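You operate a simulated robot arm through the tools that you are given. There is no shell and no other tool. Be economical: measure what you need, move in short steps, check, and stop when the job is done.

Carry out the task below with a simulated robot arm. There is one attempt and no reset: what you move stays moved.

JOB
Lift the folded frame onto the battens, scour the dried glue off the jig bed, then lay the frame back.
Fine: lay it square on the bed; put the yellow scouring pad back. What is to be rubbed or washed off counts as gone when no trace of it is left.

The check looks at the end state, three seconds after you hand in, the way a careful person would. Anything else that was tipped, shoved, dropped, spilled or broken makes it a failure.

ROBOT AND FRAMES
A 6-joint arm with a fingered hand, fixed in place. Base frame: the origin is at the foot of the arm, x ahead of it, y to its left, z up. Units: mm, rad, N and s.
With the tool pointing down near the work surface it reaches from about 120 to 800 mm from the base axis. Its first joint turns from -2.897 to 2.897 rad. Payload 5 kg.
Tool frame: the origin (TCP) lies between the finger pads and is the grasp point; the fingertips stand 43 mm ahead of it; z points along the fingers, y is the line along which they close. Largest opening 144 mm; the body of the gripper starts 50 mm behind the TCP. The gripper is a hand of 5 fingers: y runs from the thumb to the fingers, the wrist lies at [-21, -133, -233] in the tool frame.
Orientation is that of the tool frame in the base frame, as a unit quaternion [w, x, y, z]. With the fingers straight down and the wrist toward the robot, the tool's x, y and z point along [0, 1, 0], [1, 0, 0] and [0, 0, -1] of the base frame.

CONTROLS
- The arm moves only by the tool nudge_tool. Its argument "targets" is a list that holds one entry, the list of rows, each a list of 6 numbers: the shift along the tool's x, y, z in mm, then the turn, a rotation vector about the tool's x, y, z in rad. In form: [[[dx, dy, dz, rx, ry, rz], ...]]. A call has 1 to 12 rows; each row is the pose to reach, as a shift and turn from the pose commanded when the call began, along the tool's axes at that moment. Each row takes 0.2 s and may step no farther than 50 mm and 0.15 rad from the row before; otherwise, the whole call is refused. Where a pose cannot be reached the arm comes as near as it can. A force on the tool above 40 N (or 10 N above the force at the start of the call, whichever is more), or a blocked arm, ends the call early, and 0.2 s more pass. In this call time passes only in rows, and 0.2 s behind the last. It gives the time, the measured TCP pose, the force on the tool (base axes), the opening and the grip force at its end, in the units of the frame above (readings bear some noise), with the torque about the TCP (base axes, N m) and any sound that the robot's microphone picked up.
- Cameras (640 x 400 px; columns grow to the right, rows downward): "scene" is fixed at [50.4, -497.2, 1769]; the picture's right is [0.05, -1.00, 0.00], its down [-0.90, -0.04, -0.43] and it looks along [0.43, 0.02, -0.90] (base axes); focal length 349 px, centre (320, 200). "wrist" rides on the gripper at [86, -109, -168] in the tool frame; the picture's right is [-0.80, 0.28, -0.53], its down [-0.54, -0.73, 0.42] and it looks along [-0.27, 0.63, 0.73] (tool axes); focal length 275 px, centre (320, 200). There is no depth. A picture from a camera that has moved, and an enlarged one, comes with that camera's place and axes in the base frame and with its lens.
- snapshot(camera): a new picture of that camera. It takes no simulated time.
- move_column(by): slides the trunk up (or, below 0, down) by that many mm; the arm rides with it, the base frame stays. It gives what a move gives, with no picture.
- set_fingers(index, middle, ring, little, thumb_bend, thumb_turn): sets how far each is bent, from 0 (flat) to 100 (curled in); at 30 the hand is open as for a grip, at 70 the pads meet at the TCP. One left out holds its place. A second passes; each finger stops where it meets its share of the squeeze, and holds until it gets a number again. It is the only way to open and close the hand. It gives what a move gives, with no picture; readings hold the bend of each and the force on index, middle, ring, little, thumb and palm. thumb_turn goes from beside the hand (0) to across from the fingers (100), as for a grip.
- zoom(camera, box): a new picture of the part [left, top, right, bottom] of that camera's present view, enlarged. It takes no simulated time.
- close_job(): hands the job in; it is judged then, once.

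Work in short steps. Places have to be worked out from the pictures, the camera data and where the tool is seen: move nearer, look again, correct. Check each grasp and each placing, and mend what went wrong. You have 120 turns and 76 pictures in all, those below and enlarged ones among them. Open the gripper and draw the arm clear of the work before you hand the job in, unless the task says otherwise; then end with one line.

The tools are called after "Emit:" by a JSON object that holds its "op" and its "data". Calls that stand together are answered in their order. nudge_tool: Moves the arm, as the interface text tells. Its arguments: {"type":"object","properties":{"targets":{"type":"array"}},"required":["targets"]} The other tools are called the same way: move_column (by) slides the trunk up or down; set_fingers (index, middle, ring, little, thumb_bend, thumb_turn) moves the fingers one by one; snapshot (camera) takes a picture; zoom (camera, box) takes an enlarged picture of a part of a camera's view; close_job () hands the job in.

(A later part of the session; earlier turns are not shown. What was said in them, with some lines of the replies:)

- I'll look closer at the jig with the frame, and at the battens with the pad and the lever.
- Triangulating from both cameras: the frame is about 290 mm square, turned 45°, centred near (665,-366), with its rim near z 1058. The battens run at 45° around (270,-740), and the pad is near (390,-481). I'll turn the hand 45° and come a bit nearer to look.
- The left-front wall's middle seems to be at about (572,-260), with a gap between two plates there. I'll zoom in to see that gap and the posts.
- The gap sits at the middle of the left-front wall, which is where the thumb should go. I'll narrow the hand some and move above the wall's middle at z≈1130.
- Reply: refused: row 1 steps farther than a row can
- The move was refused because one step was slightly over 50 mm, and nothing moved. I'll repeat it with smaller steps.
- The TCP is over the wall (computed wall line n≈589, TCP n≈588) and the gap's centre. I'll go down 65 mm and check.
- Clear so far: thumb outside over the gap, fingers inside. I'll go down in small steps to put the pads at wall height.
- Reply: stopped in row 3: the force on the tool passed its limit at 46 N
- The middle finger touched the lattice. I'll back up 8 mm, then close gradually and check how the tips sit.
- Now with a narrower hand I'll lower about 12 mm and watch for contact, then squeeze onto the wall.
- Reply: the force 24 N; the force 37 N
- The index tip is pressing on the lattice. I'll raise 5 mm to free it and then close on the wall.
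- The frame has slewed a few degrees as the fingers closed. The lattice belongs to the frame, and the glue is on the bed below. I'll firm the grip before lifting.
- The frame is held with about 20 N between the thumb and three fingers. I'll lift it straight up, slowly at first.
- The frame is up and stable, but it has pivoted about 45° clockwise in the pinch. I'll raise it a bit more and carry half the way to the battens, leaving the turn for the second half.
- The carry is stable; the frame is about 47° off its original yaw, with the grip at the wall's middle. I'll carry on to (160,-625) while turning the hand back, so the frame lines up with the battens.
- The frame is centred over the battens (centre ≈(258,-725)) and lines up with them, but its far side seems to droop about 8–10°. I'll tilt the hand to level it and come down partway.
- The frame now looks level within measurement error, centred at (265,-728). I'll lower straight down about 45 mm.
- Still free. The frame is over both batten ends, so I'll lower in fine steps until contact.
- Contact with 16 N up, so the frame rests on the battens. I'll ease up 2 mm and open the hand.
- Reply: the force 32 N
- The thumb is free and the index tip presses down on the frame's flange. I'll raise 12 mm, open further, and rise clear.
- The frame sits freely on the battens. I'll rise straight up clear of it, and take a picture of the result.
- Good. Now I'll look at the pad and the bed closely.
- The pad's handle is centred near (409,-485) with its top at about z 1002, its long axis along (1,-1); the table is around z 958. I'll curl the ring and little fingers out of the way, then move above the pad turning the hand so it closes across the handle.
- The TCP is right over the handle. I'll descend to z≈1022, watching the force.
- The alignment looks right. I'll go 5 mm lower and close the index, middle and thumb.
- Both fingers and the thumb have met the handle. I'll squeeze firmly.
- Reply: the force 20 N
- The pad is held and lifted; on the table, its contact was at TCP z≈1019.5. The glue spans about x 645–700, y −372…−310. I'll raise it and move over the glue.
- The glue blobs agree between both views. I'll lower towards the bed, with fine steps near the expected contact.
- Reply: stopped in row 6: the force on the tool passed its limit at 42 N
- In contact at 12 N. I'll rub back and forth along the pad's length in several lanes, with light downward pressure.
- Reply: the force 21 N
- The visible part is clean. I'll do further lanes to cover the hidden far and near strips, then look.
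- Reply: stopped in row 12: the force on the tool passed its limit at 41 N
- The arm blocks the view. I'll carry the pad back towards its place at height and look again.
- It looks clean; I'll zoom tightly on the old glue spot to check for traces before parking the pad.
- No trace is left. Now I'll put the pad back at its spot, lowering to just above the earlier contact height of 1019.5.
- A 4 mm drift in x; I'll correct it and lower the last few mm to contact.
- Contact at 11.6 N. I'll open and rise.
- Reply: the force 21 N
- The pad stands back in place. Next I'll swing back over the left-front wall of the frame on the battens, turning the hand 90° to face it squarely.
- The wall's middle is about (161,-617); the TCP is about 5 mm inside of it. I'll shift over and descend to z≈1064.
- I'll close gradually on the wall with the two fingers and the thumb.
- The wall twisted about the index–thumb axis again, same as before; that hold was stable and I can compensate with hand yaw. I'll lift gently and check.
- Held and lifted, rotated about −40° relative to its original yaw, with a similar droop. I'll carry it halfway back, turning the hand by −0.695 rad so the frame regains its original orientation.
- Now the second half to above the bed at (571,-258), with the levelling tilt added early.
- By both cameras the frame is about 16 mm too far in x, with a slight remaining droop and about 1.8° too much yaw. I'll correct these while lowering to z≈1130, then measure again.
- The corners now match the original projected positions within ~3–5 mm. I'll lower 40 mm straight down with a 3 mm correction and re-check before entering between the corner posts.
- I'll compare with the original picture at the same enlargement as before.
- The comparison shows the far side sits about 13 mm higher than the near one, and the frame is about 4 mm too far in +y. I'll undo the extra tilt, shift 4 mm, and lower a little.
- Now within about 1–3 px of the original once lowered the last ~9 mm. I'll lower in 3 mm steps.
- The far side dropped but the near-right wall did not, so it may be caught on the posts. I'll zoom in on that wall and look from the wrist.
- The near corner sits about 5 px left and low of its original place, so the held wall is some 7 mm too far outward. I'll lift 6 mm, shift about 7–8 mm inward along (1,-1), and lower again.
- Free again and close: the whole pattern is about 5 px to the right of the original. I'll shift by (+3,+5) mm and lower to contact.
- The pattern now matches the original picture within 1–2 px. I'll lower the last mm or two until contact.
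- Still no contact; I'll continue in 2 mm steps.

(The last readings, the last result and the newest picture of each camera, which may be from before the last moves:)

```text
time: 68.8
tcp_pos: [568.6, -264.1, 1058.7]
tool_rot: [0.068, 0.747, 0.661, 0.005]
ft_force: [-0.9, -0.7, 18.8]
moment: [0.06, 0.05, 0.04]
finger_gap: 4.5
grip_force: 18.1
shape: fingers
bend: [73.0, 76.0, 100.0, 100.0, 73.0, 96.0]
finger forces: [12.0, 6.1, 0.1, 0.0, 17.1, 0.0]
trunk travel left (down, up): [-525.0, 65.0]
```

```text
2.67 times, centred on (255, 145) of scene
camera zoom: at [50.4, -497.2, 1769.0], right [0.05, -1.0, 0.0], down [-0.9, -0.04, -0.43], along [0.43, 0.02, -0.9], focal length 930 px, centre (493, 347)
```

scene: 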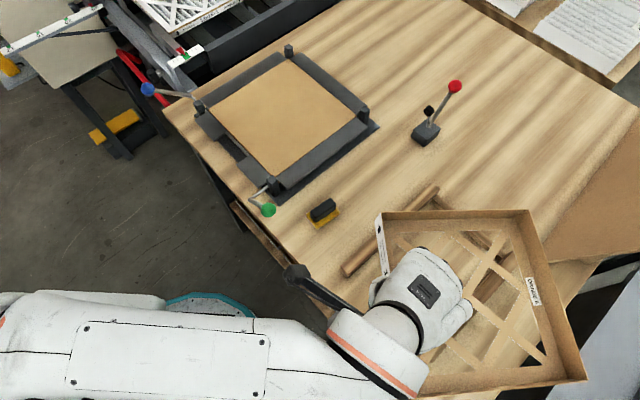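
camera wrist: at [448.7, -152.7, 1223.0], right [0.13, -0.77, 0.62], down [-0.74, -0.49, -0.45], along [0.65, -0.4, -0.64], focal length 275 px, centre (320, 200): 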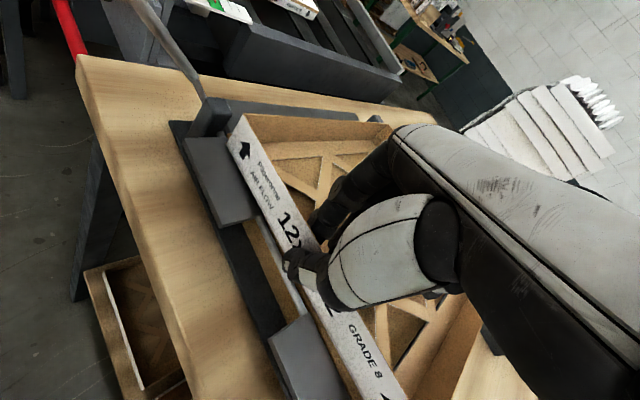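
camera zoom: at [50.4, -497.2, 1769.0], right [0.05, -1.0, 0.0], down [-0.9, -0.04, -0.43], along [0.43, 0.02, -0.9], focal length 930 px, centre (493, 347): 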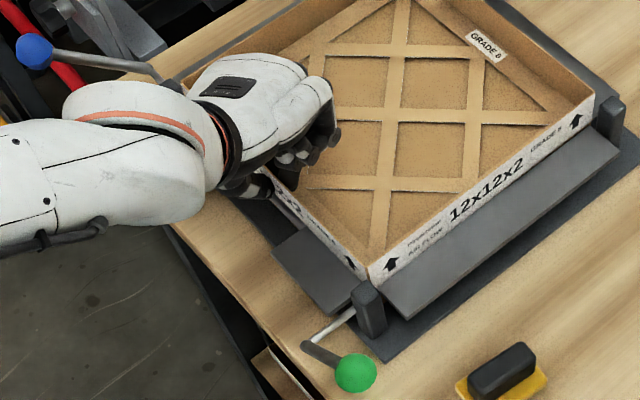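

In contact, and matching the original within ~2 px. I'll release gently: open fingers and thumb together a little first.

Emit:
{"op": "set_fingers", "data": {"index": 69, "middle": 69, "thumb_bend": 68}}

Emit:
{"op": "nudge_tool", "data": {"targets": [[[-0.4, 0.5, -5, 0, 0, 0], [-0.8, 1, -10, 0, 0, 0]]]}}

Emit:
{"op": "set_fingers", "data": {"index": 62, "middle": 62, "thumb_bend": 57}}

Emit:
{"op": "zoom", "data": {"camera": "scene", "box": [180, 70, 330, 220]}}

```text
time: 69.8
tcp_pos: [567.4, -263.7, 1055.6]
tool_rot: [0.064, 0.747, 0.662, 0.005]
ft_force: [3.5, -0.4, 21.7]
moment: [0.24, -0.41, -0.05]
finger_gap: 11.0
grip_force: 11.9
shape: fingers
bend: [70.0, 69.0, 100.0, 100.0, 68.0, 97.0]
finger forces: [23.3, 0.0, 0.0, 0.0, 0.8, 0.1]
trunk travel left (down, up): [-525.0, 65.0]
```

```text
time: 70.4
tcp_pos: [566.7, -263.0, 1064.9]
tool_rot: [0.062, 0.747, 0.662, 0.004]
ft_force: [0.2, -0.1, -0.1]
moment: [-0.01, 0.0, -0.02]
finger_gap: 13.4
grip_force: 0.9
shape: fingers
bend: [69.0, 69.0, 100.0, 100.0, 68.0, 97.0]
finger forces: [0.6, 0.0, 0.0, 0.0, 0.7, 0.0]
trunk travel left (down, up): [-525.0, 65.0]
```

```text
time: 71.4
tcp_pos: [569.4, -263.9, 1066.4]
tool_rot: [0.065, 0.746, 0.662, 0.006]
ft_force: [0.1, 0.2, 0.5]
moment: [-0.03, -0.01, -0.03]
finger_gap: 45.7
grip_force: 0.1
shape: fingers
bend: [62.0, 62.0, 100.0, 100.0, 56.0, 97.0]
finger forces: [0.0, 0.0, 0.0, 0.1, 0.0, 0.0]
trunk travel left (down, up): [-525.0, 65.0]
```

```text
2.67 times, centred on (255, 145) of scene
camera zoom: at [50.4, -497.2, 1769.0], right [0.05, -1.0, 0.0], down [-0.9, -0.04, -0.43], along [0.43, 0.02, -0.9], focal length 930 px, centre (493, 347)
```

zoom: 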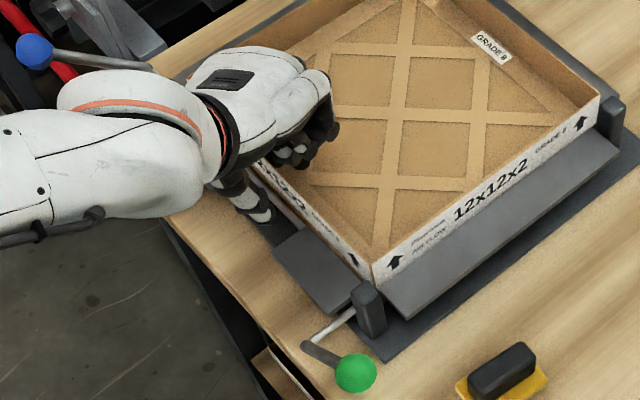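

The frame lies flat and its yaw is unchanged, offset only ~4 mm from the original position, within the corner posts. I'll rise straight up and draw the arm clear.

Emit:
{"op": "nudge_tool", "data": {"targets": [[[-1.5, 2, -20, 0, 0, 0], [-4, 5, -50, 0, 0, 0], [-7, 8.5, -85, 0, 0, 0], [-10, 12, -120, 0, 0, 0], [-10, -25, -140, 0, 0, 0], [-10, -65, -150, 0, 0, 0], [-10, -105, -160, 0, 0, 0], [-10, -145, -170, 0, 0, 0], [-10, -185, -180, 0, 0, 0]]]}}

Emit:
{"op": "snapshot", "data": {"camera": "scene"}}

```text
time: 73.6
tcp_pos: [376.2, -237.9, 1199.0]
tool_rot: [0.027, 0.745, 0.667, 0.01]
ft_force: [0.9, -0.5, -0.6]
moment: [0.04, 0.0, 0.0]
finger_gap: 46.1
grip_force: 0.0
shape: fingers
bend: [62.0, 62.0, 100.0, 100.0, 56.0, 97.0]
finger forces: [0.0, 0.1, 0.0, 0.0, 0.0, 0.1]
trunk travel left (down, up): [-525.0, 65.0]
stopped in row 9: the arm was blocked; the commanded pose is now the measured one
```

```text
4 pictures are left
```

scene: 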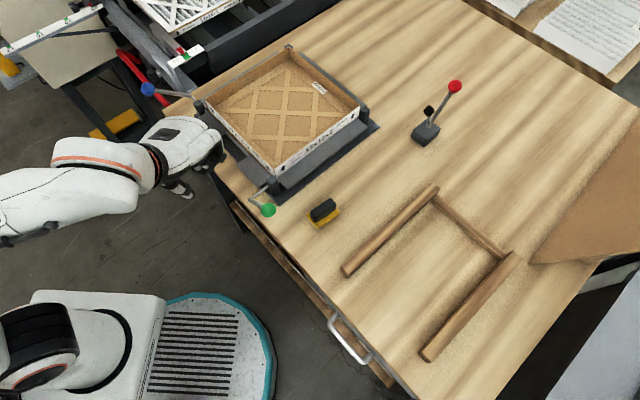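

The arm is clear (it stopped at its own reach limit, with no contact force). A last close look at the frame and the pad.

Emit:
{"op": "zoom", "data": {"camera": "scene", "box": [130, 30, 390, 220]}}

Emit:
{"op": "zoom", "data": {"camera": "scene", "box": [280, 170, 360, 240]}}

```text
2.11 times, centred on (260, 125) of scene
camera zoom: at [50.4, -497.2, 1769.0], right [0.05, -1.0, 0.0], down [-0.9, -0.04, -0.43], along [0.43, 0.02, -0.9], focal length 734 px, centre (446, 358)
```

zoom: 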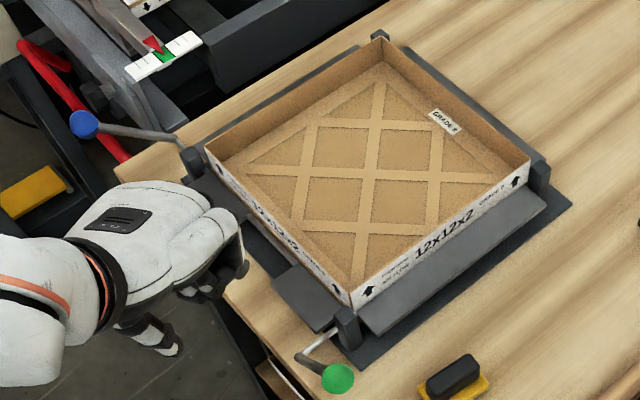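

```text
5.71 times, centred on (320, 205) of scene
camera zoom: at [50.4, -497.2, 1769.0], right [0.05, -1.0, 0.0], down [-0.9, -0.04, -0.43], along [0.43, 0.02, -0.9], focal length 1993 px, centre (320, 171)
```

zoom: 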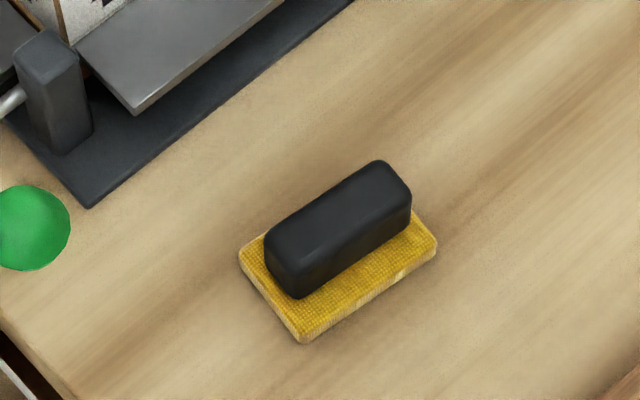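

The frame lies square on the clean bed and the pad is within about 8 mm of its old spot. I'll open the hand and hand in.

Emit:
{"op": "set_fingers", "data": {"index": 30, "middle": 30, "ring": 30, "little": 30, "thumb_bend": 40}}

Emit:
{"op": "snapshot", "data": {"camera": "scene"}}

```text
time: 74.6
tcp_pos: [376.1, -238.3, 1198.2]
tool_rot: [0.026, 0.744, 0.668, 0.01]
ft_force: [0.9, 0.0, -0.3]
moment: [0.01, 0.0, -0.02]
finger_gap: 131.6
grip_force: 0.1
shape: fingers
bend: [30.0, 30.0, 30.0, 30.0, 40.0, 97.0]
finger forces: [0.1, 0.1, 0.0, 0.1, 0.0, 0.0]
trunk travel left (down, up): [-525.0, 65.0]
```

```text
1 pictures are left
```

scene: 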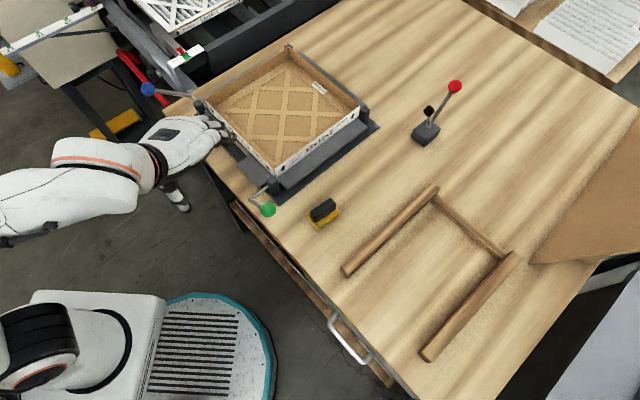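

The hand is open and clear, nothing else has been disturbed, and the job is done.

Emit:
{"op": "close_job", "data": {}}

```text
The job is handed in.
```

I scoured the dried glue off the jig bed with no trace left, laid the frame back square on it (about 4 mm from where it started), and put the yellow pad back about 8 mm from its old spot, turned a few degrees.
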